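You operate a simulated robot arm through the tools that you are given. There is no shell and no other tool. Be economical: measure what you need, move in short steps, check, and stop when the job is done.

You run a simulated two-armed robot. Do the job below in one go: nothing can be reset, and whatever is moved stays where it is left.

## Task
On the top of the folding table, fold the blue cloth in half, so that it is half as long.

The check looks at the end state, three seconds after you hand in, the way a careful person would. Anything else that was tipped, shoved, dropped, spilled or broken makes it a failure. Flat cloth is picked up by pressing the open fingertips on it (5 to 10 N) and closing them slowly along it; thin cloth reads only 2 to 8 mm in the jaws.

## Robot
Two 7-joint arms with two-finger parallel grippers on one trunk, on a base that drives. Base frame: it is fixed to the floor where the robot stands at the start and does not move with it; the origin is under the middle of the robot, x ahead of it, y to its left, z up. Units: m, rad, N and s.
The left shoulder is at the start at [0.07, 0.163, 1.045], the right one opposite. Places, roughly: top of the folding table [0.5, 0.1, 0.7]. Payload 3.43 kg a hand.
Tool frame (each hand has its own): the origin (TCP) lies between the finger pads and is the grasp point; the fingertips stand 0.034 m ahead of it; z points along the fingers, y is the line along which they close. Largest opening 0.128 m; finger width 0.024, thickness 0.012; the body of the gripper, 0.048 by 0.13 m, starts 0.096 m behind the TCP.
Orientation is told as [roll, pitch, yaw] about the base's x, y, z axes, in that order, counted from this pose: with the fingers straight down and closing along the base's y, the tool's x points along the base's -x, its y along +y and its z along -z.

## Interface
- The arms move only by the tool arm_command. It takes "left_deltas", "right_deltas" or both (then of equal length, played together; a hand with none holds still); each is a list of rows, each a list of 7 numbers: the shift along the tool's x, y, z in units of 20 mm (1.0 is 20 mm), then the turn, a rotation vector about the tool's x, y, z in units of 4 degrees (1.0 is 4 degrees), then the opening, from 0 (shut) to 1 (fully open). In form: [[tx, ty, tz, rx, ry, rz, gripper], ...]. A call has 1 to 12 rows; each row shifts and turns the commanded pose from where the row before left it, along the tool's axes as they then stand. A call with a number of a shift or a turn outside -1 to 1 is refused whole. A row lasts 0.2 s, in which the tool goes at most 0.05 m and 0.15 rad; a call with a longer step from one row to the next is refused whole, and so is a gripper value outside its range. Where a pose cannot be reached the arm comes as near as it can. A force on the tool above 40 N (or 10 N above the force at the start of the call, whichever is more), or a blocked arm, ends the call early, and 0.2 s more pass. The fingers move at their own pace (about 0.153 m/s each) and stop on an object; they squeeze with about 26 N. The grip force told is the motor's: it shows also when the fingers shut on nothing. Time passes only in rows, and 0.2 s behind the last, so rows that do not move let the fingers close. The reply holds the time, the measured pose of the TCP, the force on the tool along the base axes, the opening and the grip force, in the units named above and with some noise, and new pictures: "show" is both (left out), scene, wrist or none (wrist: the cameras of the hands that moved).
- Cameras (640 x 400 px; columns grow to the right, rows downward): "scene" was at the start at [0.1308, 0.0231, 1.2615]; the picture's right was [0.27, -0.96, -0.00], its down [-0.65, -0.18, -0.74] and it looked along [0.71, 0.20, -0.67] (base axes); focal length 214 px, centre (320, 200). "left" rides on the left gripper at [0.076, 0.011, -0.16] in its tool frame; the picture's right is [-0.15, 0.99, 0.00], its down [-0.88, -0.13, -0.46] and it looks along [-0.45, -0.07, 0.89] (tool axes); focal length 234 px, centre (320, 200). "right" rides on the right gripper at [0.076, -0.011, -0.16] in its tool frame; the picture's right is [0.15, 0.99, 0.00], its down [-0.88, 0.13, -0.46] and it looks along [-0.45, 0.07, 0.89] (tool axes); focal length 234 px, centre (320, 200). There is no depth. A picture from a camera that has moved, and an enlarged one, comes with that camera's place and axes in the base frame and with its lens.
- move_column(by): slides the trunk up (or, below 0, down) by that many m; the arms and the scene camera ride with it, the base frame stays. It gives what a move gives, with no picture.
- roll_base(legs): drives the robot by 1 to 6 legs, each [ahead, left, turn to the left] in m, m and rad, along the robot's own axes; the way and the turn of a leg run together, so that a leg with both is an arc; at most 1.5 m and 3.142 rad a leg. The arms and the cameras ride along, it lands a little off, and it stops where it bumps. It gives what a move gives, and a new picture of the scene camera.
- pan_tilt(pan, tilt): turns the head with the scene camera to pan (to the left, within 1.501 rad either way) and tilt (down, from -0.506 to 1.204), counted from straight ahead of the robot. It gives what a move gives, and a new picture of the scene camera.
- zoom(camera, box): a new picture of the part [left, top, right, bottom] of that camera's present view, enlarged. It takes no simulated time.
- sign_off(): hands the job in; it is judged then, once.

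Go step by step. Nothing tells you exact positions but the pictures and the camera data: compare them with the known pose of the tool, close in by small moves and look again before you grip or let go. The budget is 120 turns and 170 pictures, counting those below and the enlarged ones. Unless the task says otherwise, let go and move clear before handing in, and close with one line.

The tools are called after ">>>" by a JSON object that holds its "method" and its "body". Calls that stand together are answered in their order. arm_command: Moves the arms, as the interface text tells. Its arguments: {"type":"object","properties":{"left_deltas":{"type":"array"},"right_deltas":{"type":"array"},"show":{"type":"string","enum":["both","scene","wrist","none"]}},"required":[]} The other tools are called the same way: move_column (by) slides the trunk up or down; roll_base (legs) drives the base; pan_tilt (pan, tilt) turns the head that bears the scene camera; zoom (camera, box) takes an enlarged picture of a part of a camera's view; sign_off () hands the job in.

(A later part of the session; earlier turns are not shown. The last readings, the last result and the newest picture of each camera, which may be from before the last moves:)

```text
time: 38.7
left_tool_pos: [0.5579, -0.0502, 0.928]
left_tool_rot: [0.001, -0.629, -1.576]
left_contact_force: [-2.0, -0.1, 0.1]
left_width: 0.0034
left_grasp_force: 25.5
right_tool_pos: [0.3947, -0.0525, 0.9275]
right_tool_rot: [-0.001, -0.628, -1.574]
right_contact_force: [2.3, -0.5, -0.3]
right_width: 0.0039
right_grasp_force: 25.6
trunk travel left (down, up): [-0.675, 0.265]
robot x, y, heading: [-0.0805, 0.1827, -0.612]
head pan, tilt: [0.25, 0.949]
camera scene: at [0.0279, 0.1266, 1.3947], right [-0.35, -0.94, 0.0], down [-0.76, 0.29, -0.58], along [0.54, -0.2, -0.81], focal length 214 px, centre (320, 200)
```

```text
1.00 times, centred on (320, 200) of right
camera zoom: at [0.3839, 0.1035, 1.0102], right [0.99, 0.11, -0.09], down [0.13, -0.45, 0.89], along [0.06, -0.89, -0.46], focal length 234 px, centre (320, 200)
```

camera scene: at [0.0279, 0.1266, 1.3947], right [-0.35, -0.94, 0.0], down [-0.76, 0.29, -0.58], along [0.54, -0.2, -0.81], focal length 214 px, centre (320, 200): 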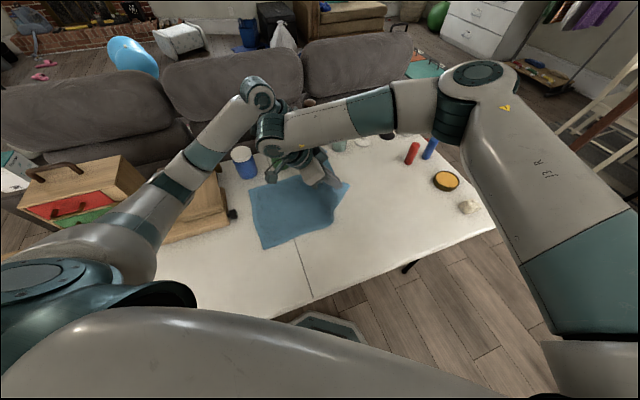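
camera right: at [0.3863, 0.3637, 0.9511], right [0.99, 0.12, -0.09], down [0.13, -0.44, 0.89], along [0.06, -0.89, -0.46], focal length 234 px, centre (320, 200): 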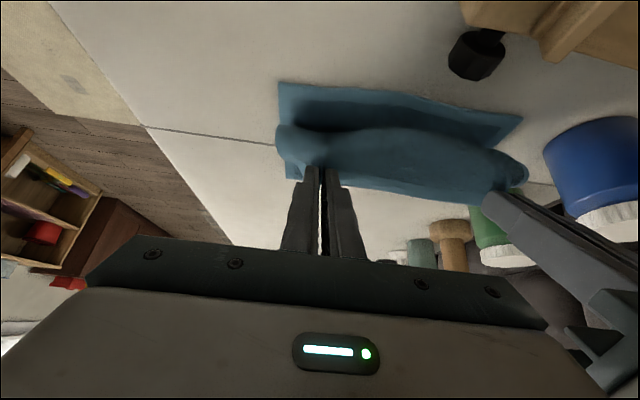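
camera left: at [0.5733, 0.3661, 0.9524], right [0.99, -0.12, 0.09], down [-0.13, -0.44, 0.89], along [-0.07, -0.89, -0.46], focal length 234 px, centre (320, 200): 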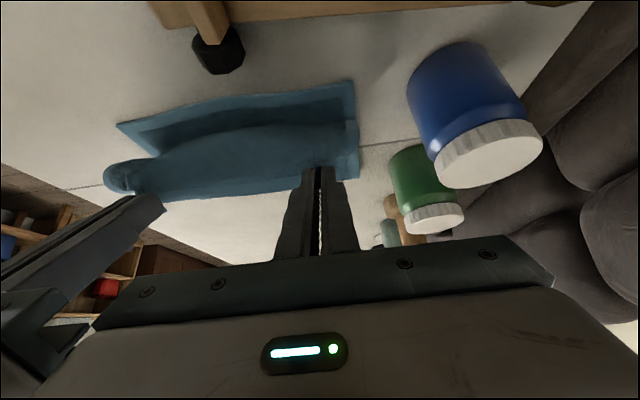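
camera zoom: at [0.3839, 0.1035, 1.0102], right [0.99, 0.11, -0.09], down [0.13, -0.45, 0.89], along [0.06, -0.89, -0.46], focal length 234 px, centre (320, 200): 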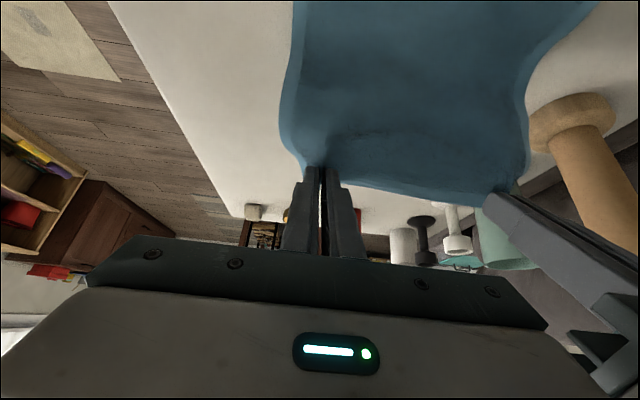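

It hangs cleanly again and the left edge hasn't moved. Now I redo the swing along an arc of about 0.19 m radius around y ≈ 0.

>>> {"method": "arm_command", "body": {"left_deltas": [[-0.24, 0, -0.34, 0, 0, 0, 0], [-0.24, 0, -0.34, 0, 0, 0, 0], [-0.24, 0, -0.34, 0, 0, 0, 0]], "right_deltas": [[-0.24, 0, -0.34, 0, 0, 0, 0], [-0.24, 0, -0.34, 0, 0, 0, 0], [-0.24, 0, -0.34, 0, 0, 0, 0]], "show": "none"}}

>>> {"method": "roll_base", "body": {"legs": [[-0.063, 0.09, 0]]}}

>>> {"method": "zoom", "body": {"camera": "scene", "box": [220, 100, 420, 250]}}

```text
time: 39.5
left_tool_pos: [0.5582, -0.0497, 0.9533]
left_tool_rot: [-0.002, -0.63, -1.576]
left_contact_force: [-1.7, 0.2, 0.2]
left_width: 0.0039
left_grasp_force: 25.7
right_tool_pos: [0.3941, -0.0508, 0.9513]
right_tool_rot: [0.0, -0.628, -1.577]
right_contact_force: [1.7, 0.1, 0.4]
right_width: 0.0038
right_grasp_force: 26.1
trunk travel left (down, up): [-0.675, 0.265]
robot x, y, heading: [-0.0838, 0.1808, -0.612]
head pan, tilt: [0.25, 0.949]
```

```text
time: 40.7
left_tool_pos: [0.5595, 0.0579, 0.9529]
left_tool_rot: [0.0, -0.627, -1.576]
left_contact_force: [-2.2, -0.3, -0.2]
left_width: 0.0036
left_grasp_force: 26.0
right_tool_pos: [0.3945, 0.0574, 0.9512]
right_tool_rot: [0.001, -0.627, -1.576]
right_contact_force: [2.6, -0.9, 0.3]
right_width: 0.004
right_grasp_force: 25.8
trunk travel left (down, up): [-0.675, 0.265]
robot x, y, heading: [-0.0819, 0.2895, -0.607]
head pan, tilt: [0.25, 0.949]
camera scene: at [0.0281, 0.2362, 1.3947], right [-0.35, -0.94, 0.0], down [-0.76, 0.29, -0.58], along [0.54, -0.2, -0.81], focal length 214 px, centre (320, 200)
```

scene: 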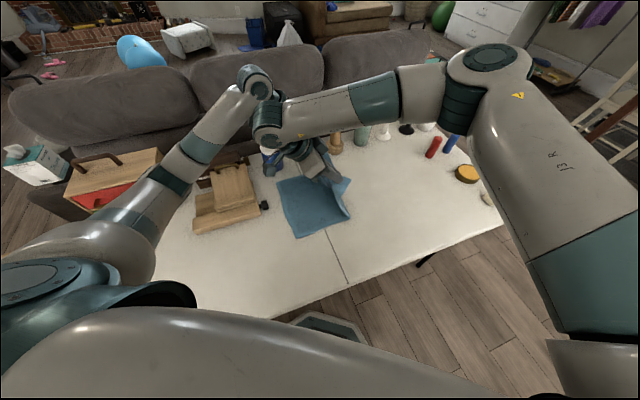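

```text
2.67 times, centred on (320, 175) of scene
camera zoom: at [0.0281, 0.2362, 1.3947], right [-0.35, -0.94, 0.0], down [-0.76, 0.29, -0.58], along [0.54, -0.2, -0.81], focal length 572 px, centre (320, 267)
```

zoom: 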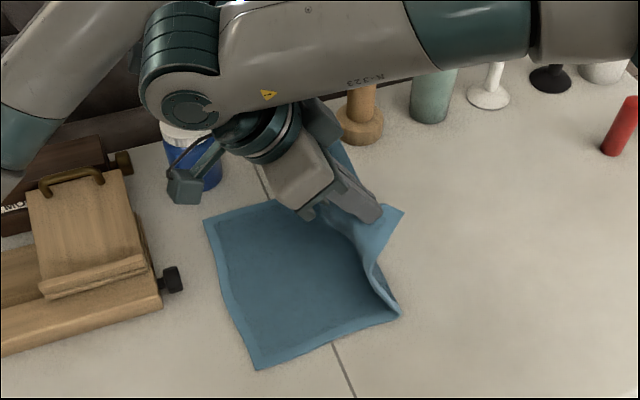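

The fold is now near y ≈ 0 and the sheet leans correctly. I continue along the arc.

>>> {"method": "arm_command", "body": {"left_deltas": [[0.294, 0, 0.404, 0, 0, 0, 0], [0.294, 0, 0.404, 0, 0, 0, 0], [0.294, 0, 0.404, 0, 0, 0, 0]], "right_deltas": [[0.294, 0, 0.404, 0, 0, 0, 0], [0.294, 0, 0.404, 0, 0, 0, 0], [0.294, 0, 0.404, 0, 0, 0, 0]], "show": "none"}}

>>> {"method": "roll_base", "body": {"legs": [[-0.034, 0.049, 0]]}}

>>> {"method": "arm_command", "body": {"left_deltas": [[0.294, 0, 0.404, 0, 0, 0, 0], [0.294, 0, 0.404, 0, 0, 0, 0], [0.294, 0, 0.404, 0, 0, 0, 0], [0.294, 0, 0.404, 0, 0, 0, 0]], "right_deltas": [[0.294, 0, 0.404, 0, 0, 0, 0], [0.294, 0, 0.404, 0, 0, 0, 0], [0.294, 0, 0.404, 0, 0, 0, 0], [0.294, 0, 0.404, 0, 0, 0, 0]], "show": "none"}}

>>> {"method": "roll_base", "body": {"legs": [[-0.028, 0.041, 0]]}}

>>> {"method": "zoom", "body": {"camera": "scene", "box": [240, 110, 420, 240]}}

>>> {"method": "zoom", "body": {"camera": "right", "box": [0, 0, 640, 400]}}

```text
time: 41.5
left_tool_pos: [0.5592, 0.059, 0.9216]
left_tool_rot: [-0.003, -0.629, -1.578]
left_contact_force: [-2.1, -0.4, -0.3]
left_width: 0.0034
left_grasp_force: 26.0
right_tool_pos: [0.3947, 0.0572, 0.9206]
right_tool_rot: [0.0, -0.628, -1.577]
right_contact_force: [1.7, -0.2, -0.5]
right_width: 0.0042
right_grasp_force: 26.1
trunk travel left (down, up): [-0.675, 0.265]
robot x, y, heading: [-0.082, 0.294, -0.61]
head pan, tilt: [0.25, 0.949]
```

```text
time: 42.4
left_tool_pos: [0.5585, 0.1183, 0.9233]
left_tool_rot: [0.0, -0.629, -1.578]
left_contact_force: [-2.1, -0.4, -0.1]
left_width: 0.0036
left_grasp_force: 25.6
right_tool_pos: [0.3929, 0.1138, 0.9216]
right_tool_rot: [0.002, -0.629, -1.578]
right_contact_force: [2.3, 1.1, 0.0]
right_width: 0.004
right_grasp_force: 25.9
trunk travel left (down, up): [-0.675, 0.265]
robot x, y, heading: [-0.0835, 0.3499, -0.612]
head pan, tilt: [0.25, 0.949]
camera scene: at [0.028, 0.2946, 1.3947], right [-0.35, -0.94, 0.0], down [-0.76, 0.29, -0.58], along [0.54, -0.21, -0.81], focal length 214 px, centre (320, 200)
```

scene: 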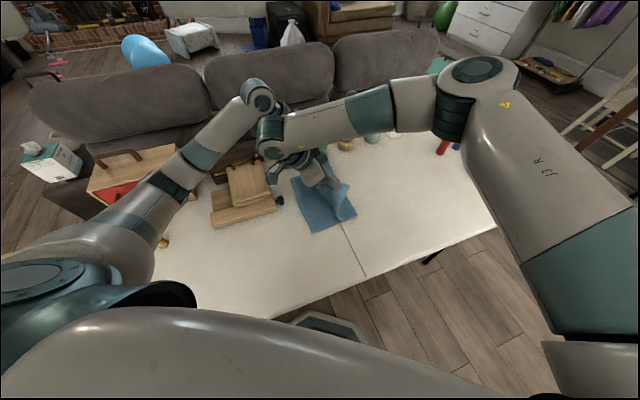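

```text
time: 43.4
left_tool_pos: [0.5581, 0.1163, 0.8825]
left_tool_rot: [0.0, -0.628, -1.579]
left_contact_force: [-2.9, 0.3, 0.4]
left_width: 0.0037
left_grasp_force: 26.2
right_tool_pos: [0.3942, 0.1126, 0.8821]
right_tool_rot: [-0.001, -0.628, -1.579]
right_contact_force: [1.8, -0.3, -0.2]
right_width: 0.004
right_grasp_force: 26.4
trunk travel left (down, up): [-0.675, 0.265]
robot x, y, heading: [-0.0834, 0.3464, -0.607]
head pan, tilt: [0.25, 0.949]
```

```text
time: 44.4
left_tool_pos: [0.5573, 0.1638, 0.8821]
left_tool_rot: [0.001, -0.628, -1.579]
left_contact_force: [-2.0, 0.3, 0.4]
left_width: 0.0036
left_grasp_force: 25.6
right_tool_pos: [0.3927, 0.162, 0.8811]
right_tool_rot: [0.001, -0.629, -1.577]
right_contact_force: [2.5, 0.8, -0.6]
right_width: 0.0039
right_grasp_force: 26.3
trunk travel left (down, up): [-0.675, 0.265]
robot x, y, heading: [-0.0835, 0.3957, -0.61]
head pan, tilt: [0.25, 0.949]
camera scene: at [0.0279, 0.3421, 1.3947], right [-0.35, -0.94, 0.0], down [-0.76, 0.29, -0.58], along [0.54, -0.21, -0.81], focal length 214 px, centre (320, 200)
```

scene: 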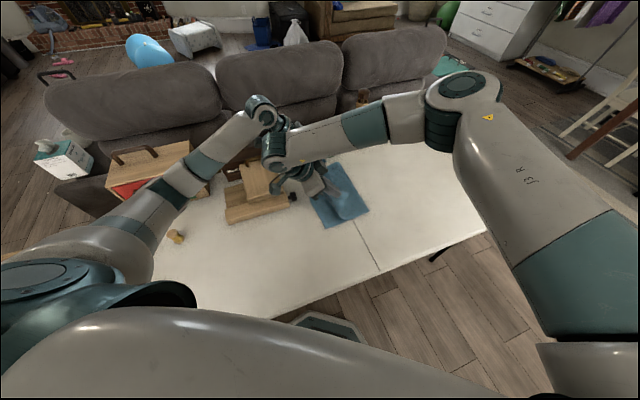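

```text
3.08 times, centred on (330, 175) of scene
camera zoom: at [0.0279, 0.3421, 1.3947], right [-0.35, -0.94, 0.0], down [-0.76, 0.29, -0.58], along [0.54, -0.21, -0.81], focal length 660 px, centre (289, 277)
```

zoom: 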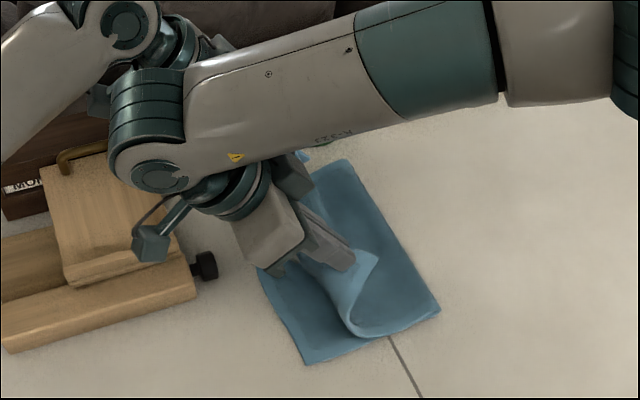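

```text
1.00 times, centred on (320, 200) of right
camera zoom: at [0.3833, 0.3175, 0.9662], right [0.99, 0.11, -0.09], down [0.13, -0.45, 0.89], along [0.06, -0.89, -0.45], focal length 234 px, centre (320, 200)
```

zoom: 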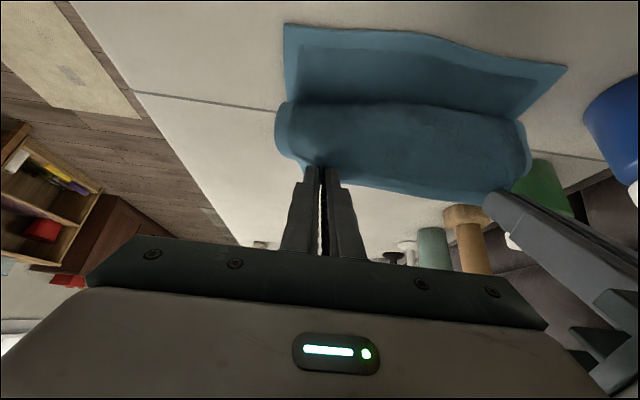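

The sheet went slack again and peeled the fold to y ≈ 0.02. I'll go back once more and lay it down, then use a low path so the hands hold no slack and the fold rolls along behind.

>>> {"method": "arm_command", "body": {"left_deltas": [[-0.29, 0, -0.4, 0, 0, 0, 0], [-0.29, 0, -0.4, 0, 0, 0, 0], [-0.29, 0, -0.4, 0, 0, 0, 0], [-0.29, 0, -0.4, 0, 0, 0, 0], [-0.29, 0, -0.4, 0, 0, 0, 0]], "right_deltas": [[-0.29, 0, -0.4, 0, 0, 0, 0], [-0.29, 0, -0.4, 0, 0, 0, 0], [-0.29, 0, -0.4, 0, 0, 0, 0], [-0.29, 0, -0.4, 0, 0, 0, 0], [-0.29, 0, -0.4, 0, 0, 0, 0]], "show": "none"}}

>>> {"method": "roll_base", "body": {"legs": [[0.153, -0.2195, 0]]}}

>>> {"method": "arm_command", "body": {"left_deltas": [[0.53, 0, 0.73, 0, 0, 0, 0], [0.53, 0, 0.73, 0, 0, 0, 0], [0.53, 0, 0.73, 0, 0, 0, 0], [0.53, 0, 0.73, 0, 0, 0, 0], [0.53, 0, 0.73, 0, 0, 0, 0], [0.53, 0, 0.73, 0, 0, 0, 0], [0, 0, 0, 0, 0, 0, 0]], "right_deltas": [[0.53, 0, 0.73, 0, 0, 0, 0], [0.53, 0, 0.73, 0, 0, 0, 0], [0.53, 0, 0.73, 0, 0, 0, 0], [0.53, 0, 0.73, 0, 0, 0, 0], [0.53, 0, 0.73, 0, 0, 0, 0], [0.53, 0, 0.73, 0, 0, 0, 0], [0, 0, 0, 0, 0, 0, 0]], "show": "scene"}}

>>> {"method": "zoom", "body": {"camera": "right", "box": [0, 0, 640, 400]}}

```text
time: 45.5
left_tool_pos: [0.5566, 0.1655, 0.9328]
left_tool_rot: [-0.001, -0.629, -1.577]
left_contact_force: [-1.8, -0.3, 0.1]
left_width: 0.0035
left_grasp_force: 25.7
right_tool_pos: [0.3938, 0.1612, 0.9307]
right_tool_rot: [0.0, -0.628, -1.579]
right_contact_force: [2.2, 0.3, 0.0]
right_width: 0.0037
right_grasp_force: 25.6
trunk travel left (down, up): [-0.675, 0.265]
robot x, y, heading: [-0.0825, 0.3967, -0.609]
head pan, tilt: [0.25, 0.949]
```

```text
time: 47.5
left_tool_pos: [0.5554, -0.1071, 0.9304]
left_tool_rot: [0.001, -0.629, -1.578]
left_contact_force: [-1.2, 0.1, -0.3]
left_width: 0.0034
left_grasp_force: 25.6
right_tool_pos: [0.3908, -0.1112, 0.9306]
right_tool_rot: [0.0, -0.63, -1.579]
right_contact_force: [1.7, 0.6, -0.4]
right_width: 0.004
right_grasp_force: 25.8
trunk travel left (down, up): [-0.675, 0.265]
robot x, y, heading: [-0.0831, 0.1197, -0.61]
head pan, tilt: [0.25, 0.949]
camera scene: at [0.0255, 0.0704, 1.3947], right [-0.35, -0.94, 0.0], down [-0.76, 0.29, -0.58], along [0.54, -0.21, -0.81], focal length 214 px, centre (320, 200)
```

scene: 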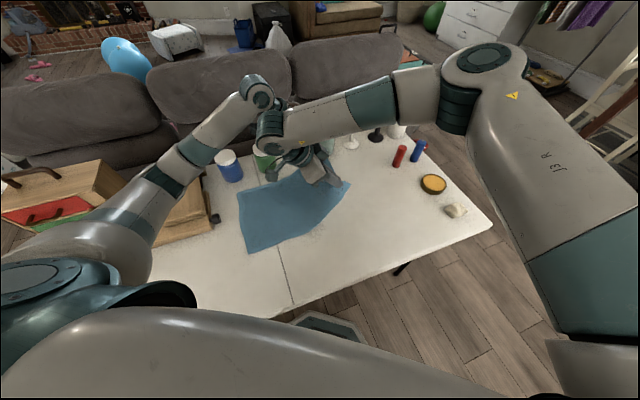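

```text
time: 49.1
left_tool_pos: [0.5546, -0.1068, 0.8234]
left_tool_rot: [-0.001, -0.629, -1.58]
left_contact_force: [-2.2, -0.5, 0.1]
left_width: 0.0033
left_grasp_force: 26.3
right_tool_pos: [0.3901, -0.1111, 0.8237]
right_tool_rot: [-0.001, -0.627, -1.579]
right_contact_force: [2.2, -0.3, 0.3]
right_width: 0.0038
right_grasp_force: 26.4
trunk travel left (down, up): [-0.675, 0.265]
robot x, y, heading: [-0.0846, 0.1275, -0.61]
head pan, tilt: [0.25, 0.949]
camera scene: at [0.0252, 0.0706, 1.3947], right [-0.35, -0.94, 0.0], down [-0.76, 0.29, -0.58], along [0.54, -0.21, -0.81], focal length 214 px, centre (320, 200)
```

scene: 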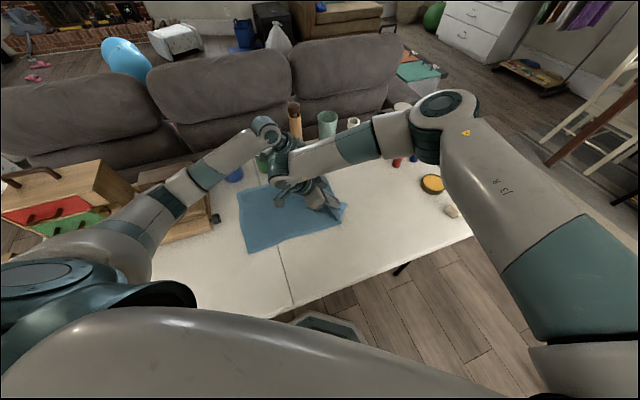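

```text
1.00 times, centred on (320, 200) of right
camera zoom: at [0.3806, 0.0436, 0.9076], right [0.99, 0.11, -0.09], down [0.13, -0.45, 0.89], along [0.06, -0.89, -0.46], focal length 234 px, centre (320, 200)
```

zoom: 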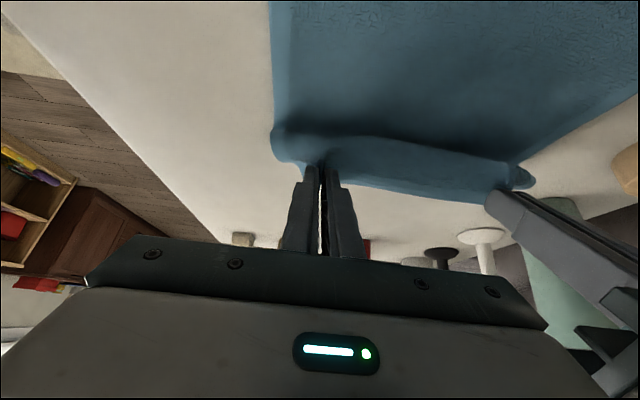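

I'll tilt the hands further so the cloth leaves the jaws downward, then strafe +y low.

>>> {"method": "arm_command", "body": {"left_deltas": [[0, 0, 0, 0, -1, 0, 0], [0, 0, 0, 0, -1, 0, 0], [0, 0, 0, 0, -1, 0, 0], [0, 0, 0, 0, -1, 0, 0], [0, 0, 0, 0, -1, 0, 0], [0, 0, 0, 0, -1, 0, 0], [0, 0, 0, 0, 0, 0, 0]], "right_deltas": [[0, 0, 0, 0, -1, 0, 0], [0, 0, 0, 0, -1, 0, 0], [0, 0, 0, 0, -1, 0, 0], [0, 0, 0, 0, -1, 0, 0], [0, 0, 0, 0, -1, 0, 0], [0, 0, 0, 0, -1, 0, 0], [0, 0, 0, 0, 0, 0, 0]], "show": "none"}}

>>> {"method": "roll_base", "body": {"legs": [[-0.104, 0.15, 0]]}}

>>> {"method": "zoom", "body": {"camera": "scene", "box": [220, 110, 420, 250]}}

>>> {"method": "zoom", "body": {"camera": "right", "box": [0, 0, 640, 400]}}

```text
time: 50.7
left_tool_pos: [0.5541, -0.1083, 0.8251]
left_tool_rot: [-0.002, -1.049, -1.579]
left_contact_force: [-3.3, 0.1, -0.1]
left_width: 0.0035
left_grasp_force: 25.9
right_tool_pos: [0.3891, -0.1158, 0.8238]
right_tool_rot: [0.001, -1.044, -1.579]
right_contact_force: [2.4, -0.2, 0.3]
right_width: 0.0041
right_grasp_force: 25.7
right hand out of reach, approached as far as the arm can: row 6
trunk travel left (down, up): [-0.675, 0.265]
robot x, y, heading: [-0.0801, 0.1266, -0.61]
head pan, tilt: [0.25, 0.949]
```

```text
time: 52.2
left_tool_pos: [0.5581, 0.0767, 0.8239]
left_tool_rot: [-0.003, -1.047, -1.576]
left_contact_force: [-2.7, -0.2, 0.1]
left_width: 0.0037
left_grasp_force: 26.5
right_tool_pos: [0.3921, 0.069, 0.8235]
right_tool_rot: [-0.001, -1.046, -1.576]
right_contact_force: [2.4, -0.4, 0.0]
right_width: 0.0037
right_grasp_force: 26.2
trunk travel left (down, up): [-0.675, 0.265]
robot x, y, heading: [-0.0808, 0.3098, -0.61]
head pan, tilt: [0.25, 0.949]
camera scene: at [0.0278, 0.2556, 1.3947], right [-0.35, -0.94, 0.0], down [-0.76, 0.29, -0.58], along [0.54, -0.21, -0.81], focal length 214 px, centre (320, 200)
```

scene: 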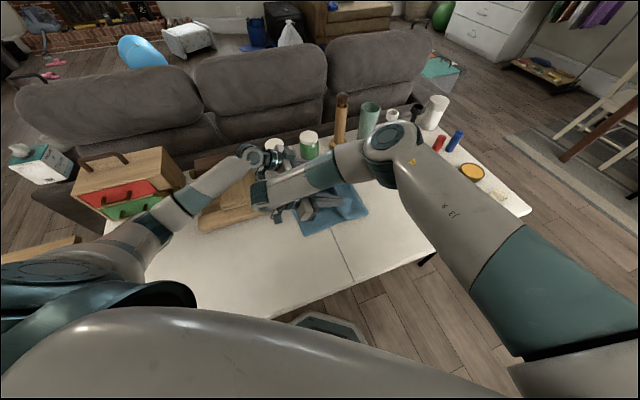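

```text
2.86 times, centred on (320, 180) of scene
camera zoom: at [0.0278, 0.2556, 1.3947], right [-0.35, -0.94, 0.0], down [-0.76, 0.29, -0.58], along [0.54, -0.21, -0.81], focal length 613 px, centre (320, 257)
```

zoom: 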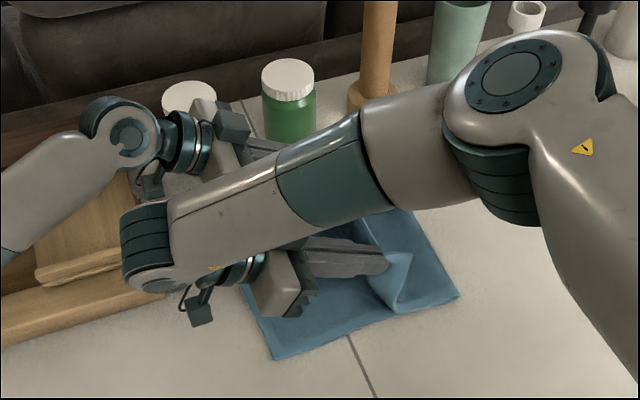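

```text
1.00 times, centred on (320, 200) of right
camera zoom: at [0.3821, 0.2451, 0.8376], right [0.99, 0.07, -0.13], down [0.13, -0.05, 0.99], along [0.06, -1.0, -0.06], focal length 234 px, centre (320, 200)
```

zoom: 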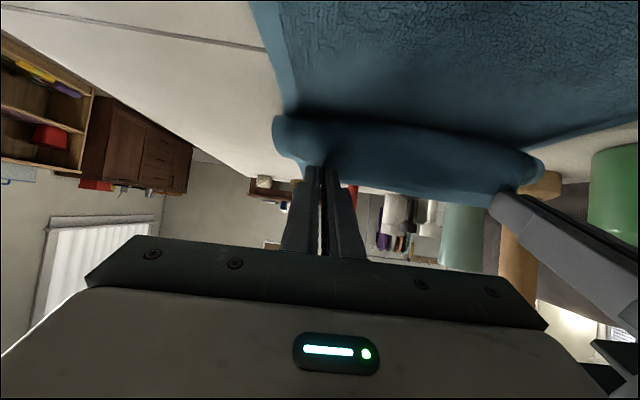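

The fold now trails properly at y ≈ −0.056 with no slack. I'll reduce the left hand's tilt so its camera clears the wooden box, then strafe another 0.08 m.

>>> {"method": "arm_command", "body": {"left_deltas": [[0, 0, 0, 0, 1, 0, 0], [0, 0, 0, 0, 1, 0, 0], [0, 0, 0, 0, 1, 0, 0], [0, 0, 0, 0, 1, 0, 0], [0, 0, 0, 0, 1, 0, 0], [0, 0, 0, 0, 0, 0, 0]], "show": "none"}}

>>> {"method": "roll_base", "body": {"legs": [[-0.046, 0.0656, 0]]}}

>>> {"method": "zoom", "body": {"camera": "scene", "box": [220, 110, 420, 250]}}

>>> {"method": "zoom", "body": {"camera": "left", "box": [0, 0, 640, 400]}}

```text
time: 53.6
left_tool_pos: [0.5581, 0.0781, 0.8244]
left_tool_rot: [0.001, -0.698, -1.577]
left_contact_force: [-3.2, -0.1, 1.0]
left_width: 0.0033
left_grasp_force: 26.1
right_tool_pos: [0.3908, 0.0677, 0.8236]
right_tool_rot: [0.001, -1.046, -1.579]
right_contact_force: [3.0, 1.0, -0.5]
right_width: 0.004
right_grasp_force: 26.1
trunk travel left (down, up): [-0.675, 0.265]
robot x, y, heading: [-0.0803, 0.3108, -0.614]
head pan, tilt: [0.25, 0.949]
```

```text
time: 54.7
left_tool_pos: [0.5561, 0.159, 0.8256]
left_tool_rot: [0.001, -0.701, -1.578]
left_contact_force: [-3.3, -0.3, 0.5]
left_width: 0.0036
left_grasp_force: 26.3
right_tool_pos: [0.3929, 0.1483, 0.8232]
right_tool_rot: [0.001, -1.045, -1.577]
right_contact_force: [2.9, 0.7, -0.4]
right_width: 0.0039
right_grasp_force: 26.3
trunk travel left (down, up): [-0.675, 0.265]
robot x, y, heading: [-0.0783, 0.3859, -0.612]
head pan, tilt: [0.25, 0.949]
camera scene: at [0.0287, 0.3362, 1.3947], right [-0.35, -0.94, 0.0], down [-0.76, 0.29, -0.58], along [0.54, -0.21, -0.81], focal length 214 px, centre (320, 200)
```

scene: 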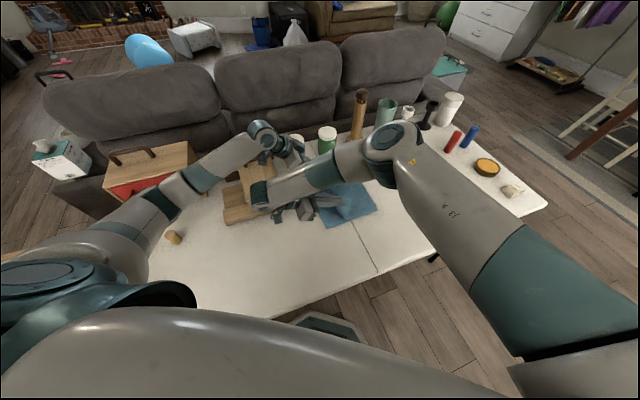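

```text
2.86 times, centred on (320, 180) of scene
camera zoom: at [0.0287, 0.3362, 1.3947], right [-0.35, -0.94, 0.0], down [-0.76, 0.29, -0.58], along [0.54, -0.21, -0.81], focal length 613 px, centre (320, 257)
```

zoom: 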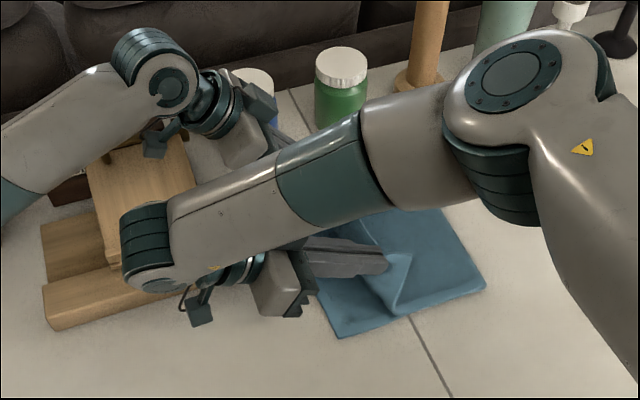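

```text
1.00 times, centred on (320, 200) of left
camera zoom: at [0.5711, 0.3194, 0.8988], right [0.99, -0.12, 0.09], down [-0.13, -0.38, 0.92], along [-0.07, -0.92, -0.39], focal length 234 px, centre (320, 200)
```

zoom: 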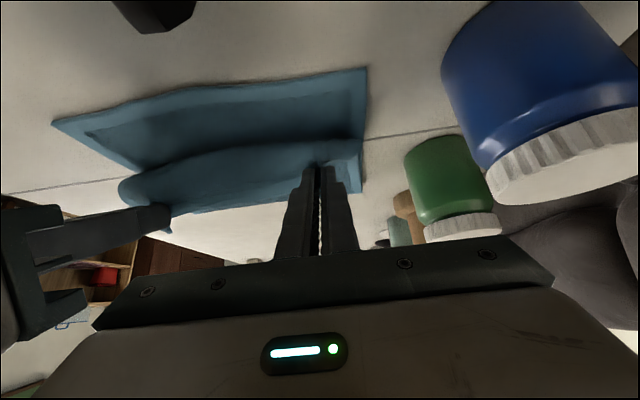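

The fold is at about y −0.01 and the bottom edge at about 0.193. I'll move both hands +y with the arms to take up the slack and lower them slightly.

>>> {"method": "arm_command", "body": {"left_deltas": [[0.427, 0, -0.098, 0, 0, 0, 0], [0.427, 0, -0.098, 0, 0, 0, 0], [0.427, 0, -0.098, 0, 0, 0, 0], [0.427, 0, -0.098, 0, 0, 0, 0], [0.427, 0, -0.098, 0, 0, 0, 0], [0, 0, 0, 0, 0, 0, 0]], "right_deltas": [[0.443, 0, -0.368, 0, 0, 0, 0], [0.443, 0, -0.368, 0, 0, 0, 0], [0.443, 0, -0.368, 0, 0, 0, 0], [0.443, 0, -0.368, 0, 0, 0, 0], [0.443, 0, -0.368, 0, 0, 0, 0], [0, 0, 0, 0, 0, 0, 0]], "show": "wrist"}}

>>> {"method": "zoom", "body": {"camera": "scene", "box": [220, 110, 420, 250]}}

```text
time: 56.1
left_tool_pos: [0.5547, 0.1951, 0.8048]
left_tool_rot: [-0.002, -0.7, -1.578]
left_contact_force: [-27.0, -8.5, 0.1]
left_width: 0.0051
left_grasp_force: 25.6
right_tool_pos: [0.3819, 0.1529, 0.801]
right_tool_rot: [0.006, -1.042, -1.581]
right_contact_force: [26.8, 8.5, -0.7]
right_width: 0.0045
right_grasp_force: 26.0
right hand out of reach, approached as far as the arm can: row 1, 2, 3, 4, 5
trunk travel left (down, up): [-0.675, 0.265]
robot x, y, heading: [-0.0817, 0.3901, -0.606]
head pan, tilt: [0.25, 0.949]
camera right: at [0.3722, 0.3295, 0.8159], right [0.99, 0.07, -0.12], down [0.13, -0.05, 0.99], along [0.06, -1.0, -0.06], focal length 234 px, centre (320, 200)
camera left: at [0.5699, 0.3566, 0.8787], right [0.99, -0.12, 0.09], down [-0.13, -0.38, 0.92], along [-0.08, -0.92, -0.39], focal length 234 px, centre (320, 200)
```

right: 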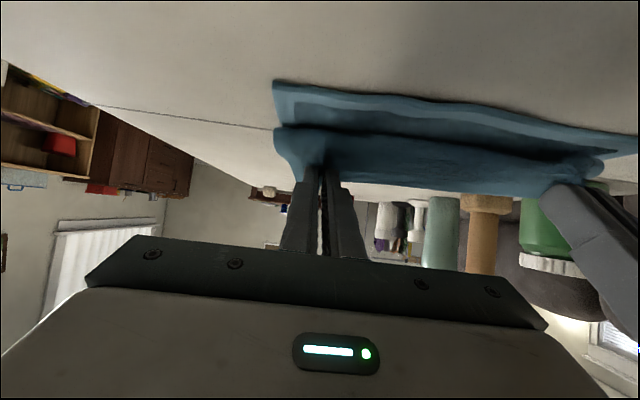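
left: 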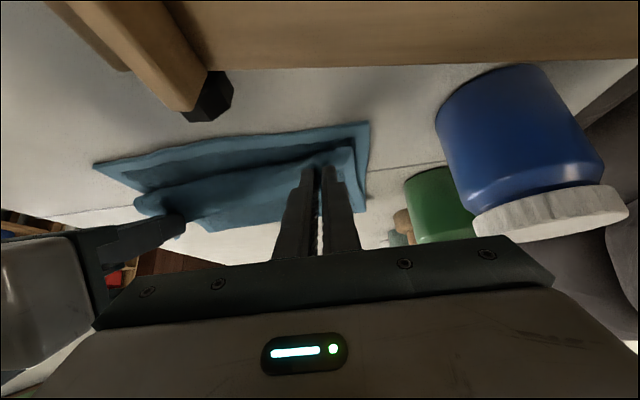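

```text
2.86 times, centred on (320, 180) of scene
camera zoom: at [0.0287, 0.3348, 1.3947], right [-0.35, -0.94, 0.0], down [-0.76, 0.29, -0.58], along [0.54, -0.21, -0.81], focal length 613 px, centre (320, 257)
```

zoom: 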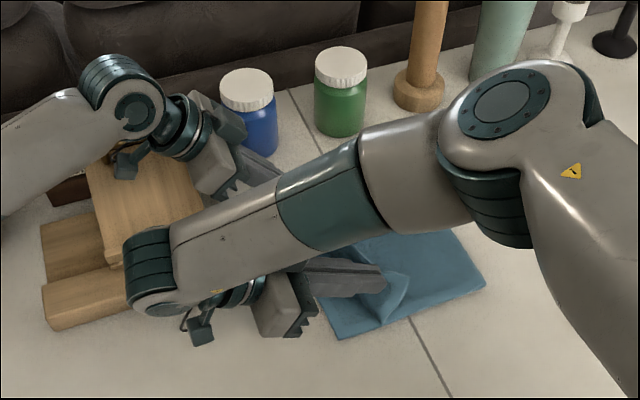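

The right arm ran out of reach at that tilt. I'll reduce its tilt to match the left so it can catch up.

>>> {"method": "arm_command", "body": {"right_deltas": [[0, 0, 0, 0, 1, 0, 0], [0, 0, 0, 0, 1, 0, 0], [0, 0, 0, 0, 1, 0, 0], [0, 0, 0, 0, 1, 0, 0], [0, 0, 0, 0, 1, 0, 0], [0, 0, 0, 0, 0, 0, 0]], "show": "wrist"}}

>>> {"method": "zoom", "body": {"camera": "scene", "box": [220, 110, 420, 250]}}

>>> {"method": "zoom", "body": {"camera": "left", "box": [0, 0, 640, 400]}}

```text
time: 57.5
left_tool_pos: [0.5564, 0.1965, 0.8038]
left_tool_rot: [-0.003, -0.699, -1.579]
left_contact_force: [-25.0, -6.9, -0.7]
left_width: 0.0049
left_grasp_force: 26.1
right_tool_pos: [0.3827, 0.1523, 0.8011]
right_tool_rot: [0.003, -0.693, -1.577]
right_contact_force: [24.3, 6.6, -0.1]
right_width: 0.0043
right_grasp_force: 26.0
trunk travel left (down, up): [-0.675, 0.265]
robot x, y, heading: [-0.0792, 0.3895, -0.609]
head pan, tilt: [0.25, 0.949]
camera right: at [0.3724, 0.3135, 0.8752], right [0.99, 0.11, -0.09], down [0.13, -0.39, 0.91], along [0.06, -0.92, -0.39], focal length 234 px, centre (320, 200)
```

right: 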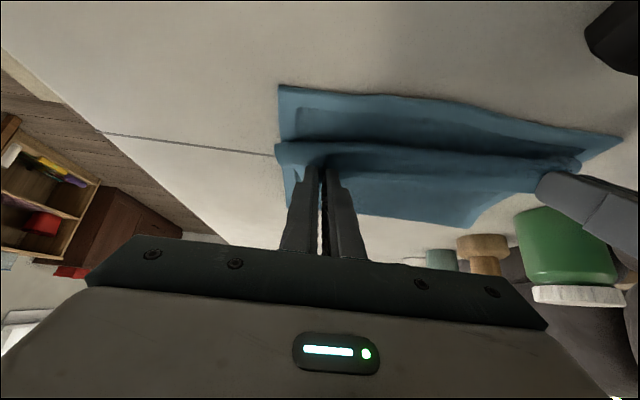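

```text
2.86 times, centred on (320, 180) of scene
camera zoom: at [0.0288, 0.3354, 1.3947], right [-0.35, -0.94, 0.0], down [-0.76, 0.29, -0.58], along [0.54, -0.21, -0.81], focal length 613 px, centre (320, 257)
```

zoom: 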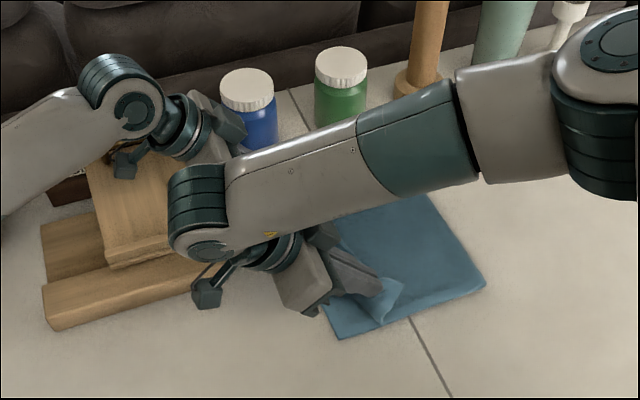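

```text
1.00 times, centred on (320, 200) of left
camera zoom: at [0.5709, 0.3576, 0.879], right [0.99, -0.12, 0.09], down [-0.13, -0.38, 0.92], along [-0.08, -0.92, -0.39], focal length 234 px, centre (320, 200)
```

zoom: 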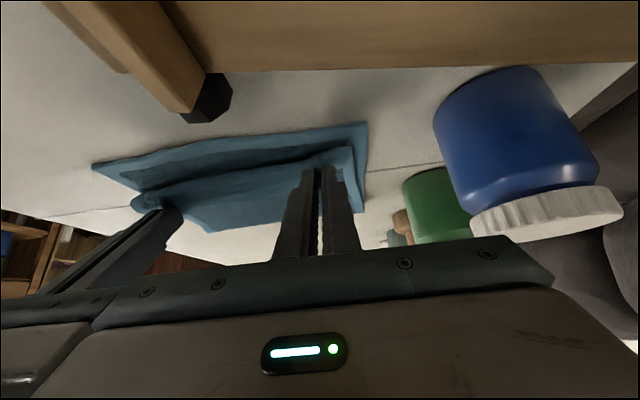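

The right hand's tilt now matches; I'll move it +y 0.045 and +x 0.01 to square up with the left hand.

>>> {"method": "arm_command", "body": {"right_deltas": [[0.44, 0.125, -0.37, 0, 0, 0, 0], [0.44, 0.125, -0.37, 0, 0, 0, 0], [0.44, 0.125, -0.37, 0, 0, 0, 0], [0.44, 0.125, -0.37, 0, 0, 0, 0], [0, 0, 0, 0, 0, 0, 0]], "show": "wrist"}}

>>> {"method": "zoom", "body": {"camera": "scene", "box": [220, 110, 420, 250]}}

>>> {"method": "zoom", "body": {"camera": "left", "box": [0, 0, 640, 400]}}

```text
time: 58.7
left_tool_pos: [0.5588, 0.1961, 0.8052]
left_tool_rot: [0.002, -0.698, -1.58]
left_contact_force: [-3.6, -0.8, -0.4]
left_width: 0.0035
left_grasp_force: 26.1
right_tool_pos: [0.3917, 0.2002, 0.8018]
right_tool_rot: [-0.003, -0.698, -1.578]
right_contact_force: [2.8, 0.0, 0.4]
right_width: 0.0038
right_grasp_force: 25.9
trunk travel left (down, up): [-0.675, 0.265]
robot x, y, heading: [-0.0811, 0.3895, -0.607]
head pan, tilt: [0.25, 0.949]
camera right: at [0.3815, 0.3603, 0.8752], right [0.99, 0.11, -0.09], down [0.13, -0.38, 0.91], along [0.06, -0.92, -0.39], focal length 234 px, centre (320, 200)
```

right: 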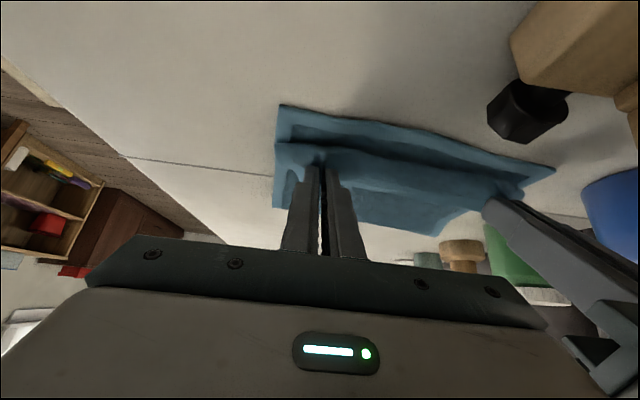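

```text
2.86 times, centred on (320, 180) of scene
camera zoom: at [0.0286, 0.3346, 1.3947], right [-0.35, -0.94, 0.0], down [-0.76, 0.29, -0.58], along [0.54, -0.21, -0.81], focal length 613 px, centre (320, 257)
```

zoom: 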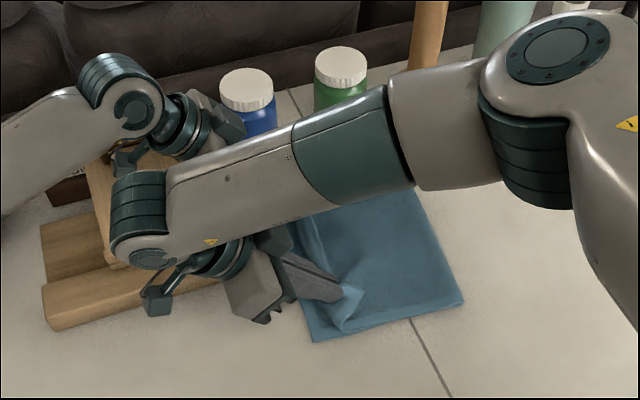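

```text
1.00 times, centred on (320, 200) of left
camera zoom: at [0.5716, 0.3573, 0.8796], right [0.99, -0.12, 0.1], down [-0.13, -0.38, 0.92], along [-0.07, -0.92, -0.39], focal length 234 px, centre (320, 200)
```

zoom: 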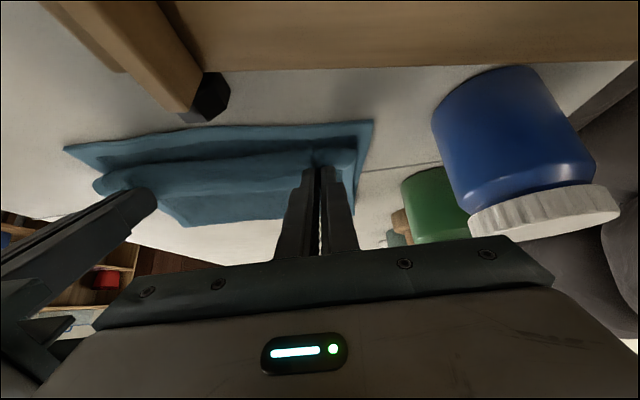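

The edges nearly meet, with the cloth rotated about 5°. I'll bring the left hand back 15 mm to sit flush, lower both, and look before letting go.

>>> {"method": "arm_command", "body": {"left_deltas": [[-0.04, 0, 0.34, 0, 0, 0, 0], [-0.04, 0, 0.34, 0, 0, 0, 0], [-0.04, 0, 0.34, 0, 0, 0, 0], [0, 0, 0, 0, 0, 0, 0]], "right_deltas": [[0.15, 0, 0.18, 0, 0, 0, 0], [0.15, 0, 0.18, 0, 0, 0, 0], [0.15, 0, 0.18, 0, 0, 0, 0], [0, 0, 0, 0, 0, 0, 0]], "show": "wrist"}}

```text
time: 59.7
left_tool_pos: [0.5579, 0.1803, 0.7916]
left_tool_rot: [-0.001, -0.698, -1.579]
left_contact_force: [-4.4, 0.9, -0.7]
left_width: 0.0037
left_grasp_force: 25.1
right_tool_pos: [0.3914, 0.1998, 0.7873]
right_tool_rot: [0.001, -0.696, -1.578]
right_contact_force: [4.4, -1.0, 0.4]
right_width: 0.0041
right_grasp_force: 25.9
trunk travel left (down, up): [-0.675, 0.265]
robot x, y, heading: [-0.0807, 0.3909, -0.611]
head pan, tilt: [0.25, 0.949]
camera right: at [0.3819, 0.3598, 0.8618], right [0.99, 0.11, -0.09], down [0.13, -0.38, 0.91], along [0.06, -0.92, -0.39], focal length 234 px, centre (320, 200)
camera left: at [0.5719, 0.3422, 0.8649], right [0.99, -0.12, 0.09], down [-0.13, -0.38, 0.92], along [-0.07, -0.92, -0.39], focal length 234 px, centre (320, 200)
```

right: 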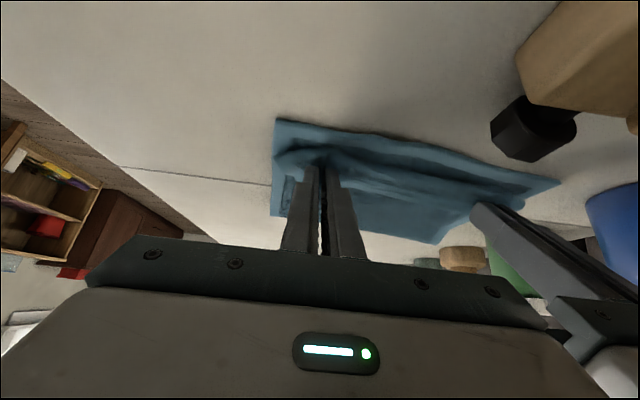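
left: 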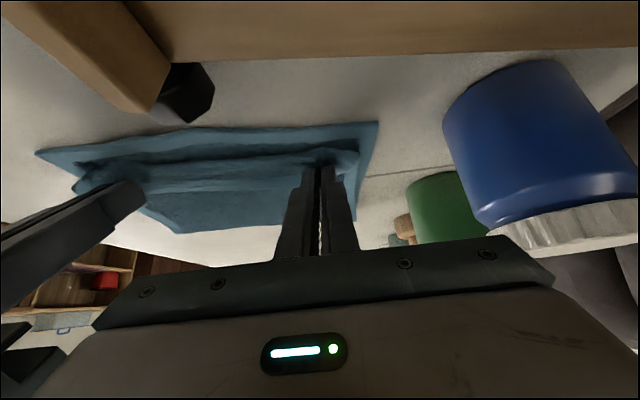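

The edge forms a small flap pointing back. I'll raise both hands and move +y to draw the top layer straight and undo it, then look.

>>> {"method": "arm_command", "body": {"left_deltas": [[0.094, 0, -0.57, 0, 0, 0, 0], [0.094, 0, -0.57, 0, 0, 0, 0], [0.094, 0, -0.57, 0, 0, 0, 0], [0.094, 0, -0.57, 0, 0, 0, 0], [0, 0, 0, 0, 0, 0, 0]], "right_deltas": [[0.094, 0, -0.57, 0, 0, 0, 0], [0.094, 0, -0.57, 0, 0, 0, 0], [0.094, 0, -0.57, 0, 0, 0, 0], [0.094, 0, -0.57, 0, 0, 0, 0], [0, 0, 0, 0, 0, 0, 0]], "show": "wrist"}}

>>> {"method": "zoom", "body": {"camera": "scene", "box": [220, 110, 420, 250]}}

```text
time: 60.9
left_tool_pos: [0.5592, 0.2162, 0.8201]
left_tool_rot: [-0.003, -0.697, -1.578]
left_contact_force: [-2.4, -0.2, 0.8]
left_width: 0.0032
left_grasp_force: 26.3
right_tool_pos: [0.3932, 0.2341, 0.818]
right_tool_rot: [-0.002, -0.697, -1.577]
right_contact_force: [3.1, -0.5, -0.6]
right_width: 0.0039
right_grasp_force: 26.1
trunk travel left (down, up): [-0.675, 0.265]
robot x, y, heading: [-0.0781, 0.3866, -0.61]
head pan, tilt: [0.25, 0.949]
camera right: at [0.3829, 0.3946, 0.8918], right [0.99, 0.11, -0.09], down [0.13, -0.38, 0.91], along [0.06, -0.92, -0.39], focal length 234 px, centre (320, 200)
camera left: at [0.5716, 0.3776, 0.8941], right [0.99, -0.12, 0.09], down [-0.13, -0.38, 0.92], along [-0.08, -0.92, -0.39], focal length 234 px, centre (320, 200)
```

right: 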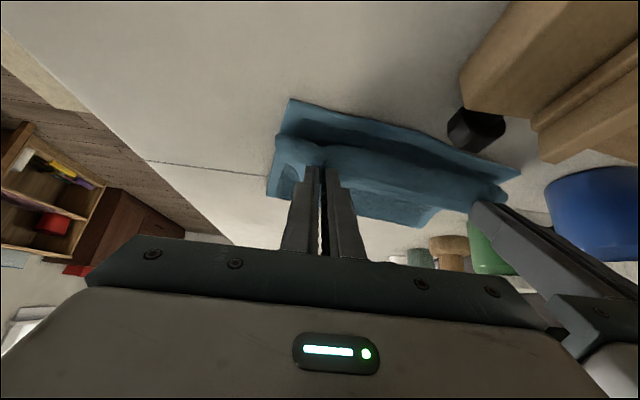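
left: 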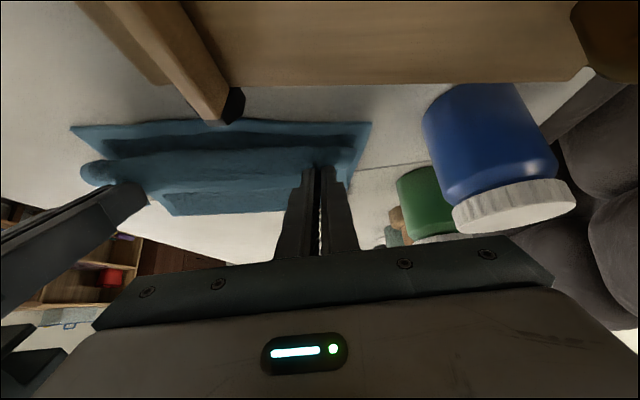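

```text
2.86 times, centred on (320, 180) of scene
camera zoom: at [0.0288, 0.3346, 1.3947], right [-0.35, -0.94, 0.0], down [-0.76, 0.29, -0.58], along [0.54, -0.21, -0.81], focal length 613 px, centre (320, 257)
```

zoom: 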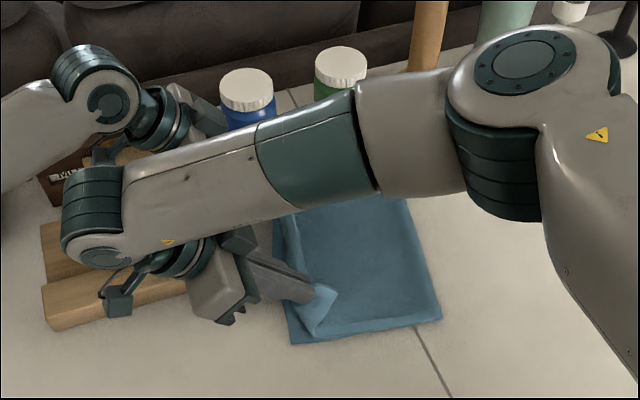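

Pulling further drags the whole cloth: the near-left corner is now at y 0.244 and the far one at 0.196. I'll back off −y to let the fold roll back, then come forward low and stop where the fold is centred.

>>> {"method": "arm_command", "body": {"left_deltas": [[-0.32, 0, -0.383, 0, 0, 0, 0], [-0.32, 0, -0.383, 0, 0, 0, 0], [-0.32, 0, -0.383, 0, 0, 0, 0], [-0.32, 0, -0.383, 0, 0, 0, 0], [-0.32, 0, -0.383, 0, 0, 0, 0]], "right_deltas": [[-0.32, 0, -0.383, 0, 0, 0, 0], [-0.32, 0, -0.383, 0, 0, 0, 0], [-0.32, 0, -0.383, 0, 0, 0, 0], [-0.32, 0, -0.383, 0, 0, 0, 0], [-0.32, 0, -0.383, 0, 0, 0, 0]], "show": "none"}}

>>> {"method": "roll_base", "body": {"legs": [[0.155, -0.221, 0]]}}

>>> {"method": "zoom", "body": {"camera": "scene", "box": [200, 110, 400, 260]}}

```text
time: 62.1
left_tool_pos: [0.5579, 0.2164, 0.8706]
left_tool_rot: [-0.001, -0.698, -1.577]
left_contact_force: [-3.1, 0.6, -0.2]
left_width: 0.0034
left_grasp_force: 26.1
right_tool_pos: [0.3923, 0.2333, 0.867]
right_tool_rot: [0.001, -0.696, -1.577]
right_contact_force: [3.0, -0.4, 0.0]
right_width: 0.0038
right_grasp_force: 26.2
trunk travel left (down, up): [-0.675, 0.265]
robot x, y, heading: [-0.0793, 0.3852, -0.607]
head pan, tilt: [0.25, 0.949]
```

```text
time: 64.0
left_tool_pos: [0.5553, -0.055, 0.8701]
left_tool_rot: [-0.001, -0.699, -1.574]
left_contact_force: [-3.1, -0.4, -0.3]
left_width: 0.0034
left_grasp_force: 25.9
right_tool_pos: [0.3898, -0.039, 0.8675]
right_tool_rot: [-0.001, -0.695, -1.575]
right_contact_force: [4.0, -1.4, -0.1]
right_width: 0.0041
right_grasp_force: 25.3
trunk travel left (down, up): [-0.675, 0.265]
robot x, y, heading: [-0.0776, 0.1195, -0.602]
head pan, tilt: [0.25, 0.949]
camera scene: at [0.026, 0.0617, 1.3947], right [-0.35, -0.94, 0.0], down [-0.76, 0.28, -0.58], along [0.55, -0.2, -0.81], focal length 214 px, centre (320, 200)
```

scene: 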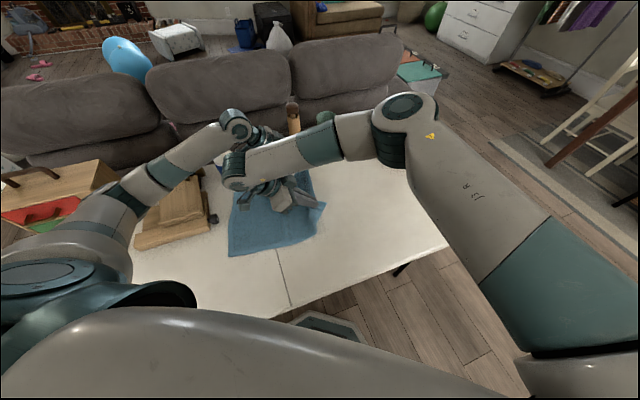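

```text
2.67 times, centred on (300, 185) of scene
camera zoom: at [0.026, 0.0617, 1.3947], right [-0.35, -0.94, 0.0], down [-0.76, 0.28, -0.58], along [0.55, -0.2, -0.81], focal length 572 px, centre (373, 240)
```

zoom: 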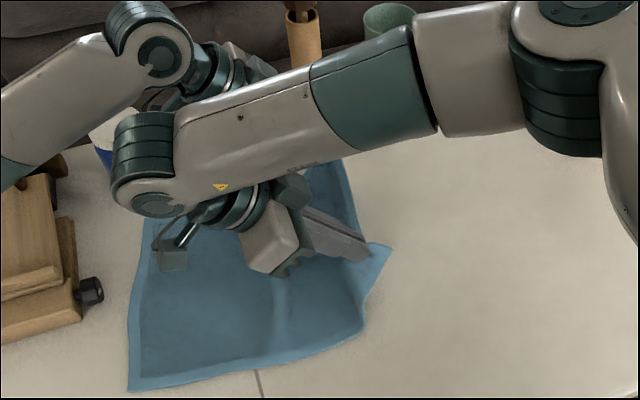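

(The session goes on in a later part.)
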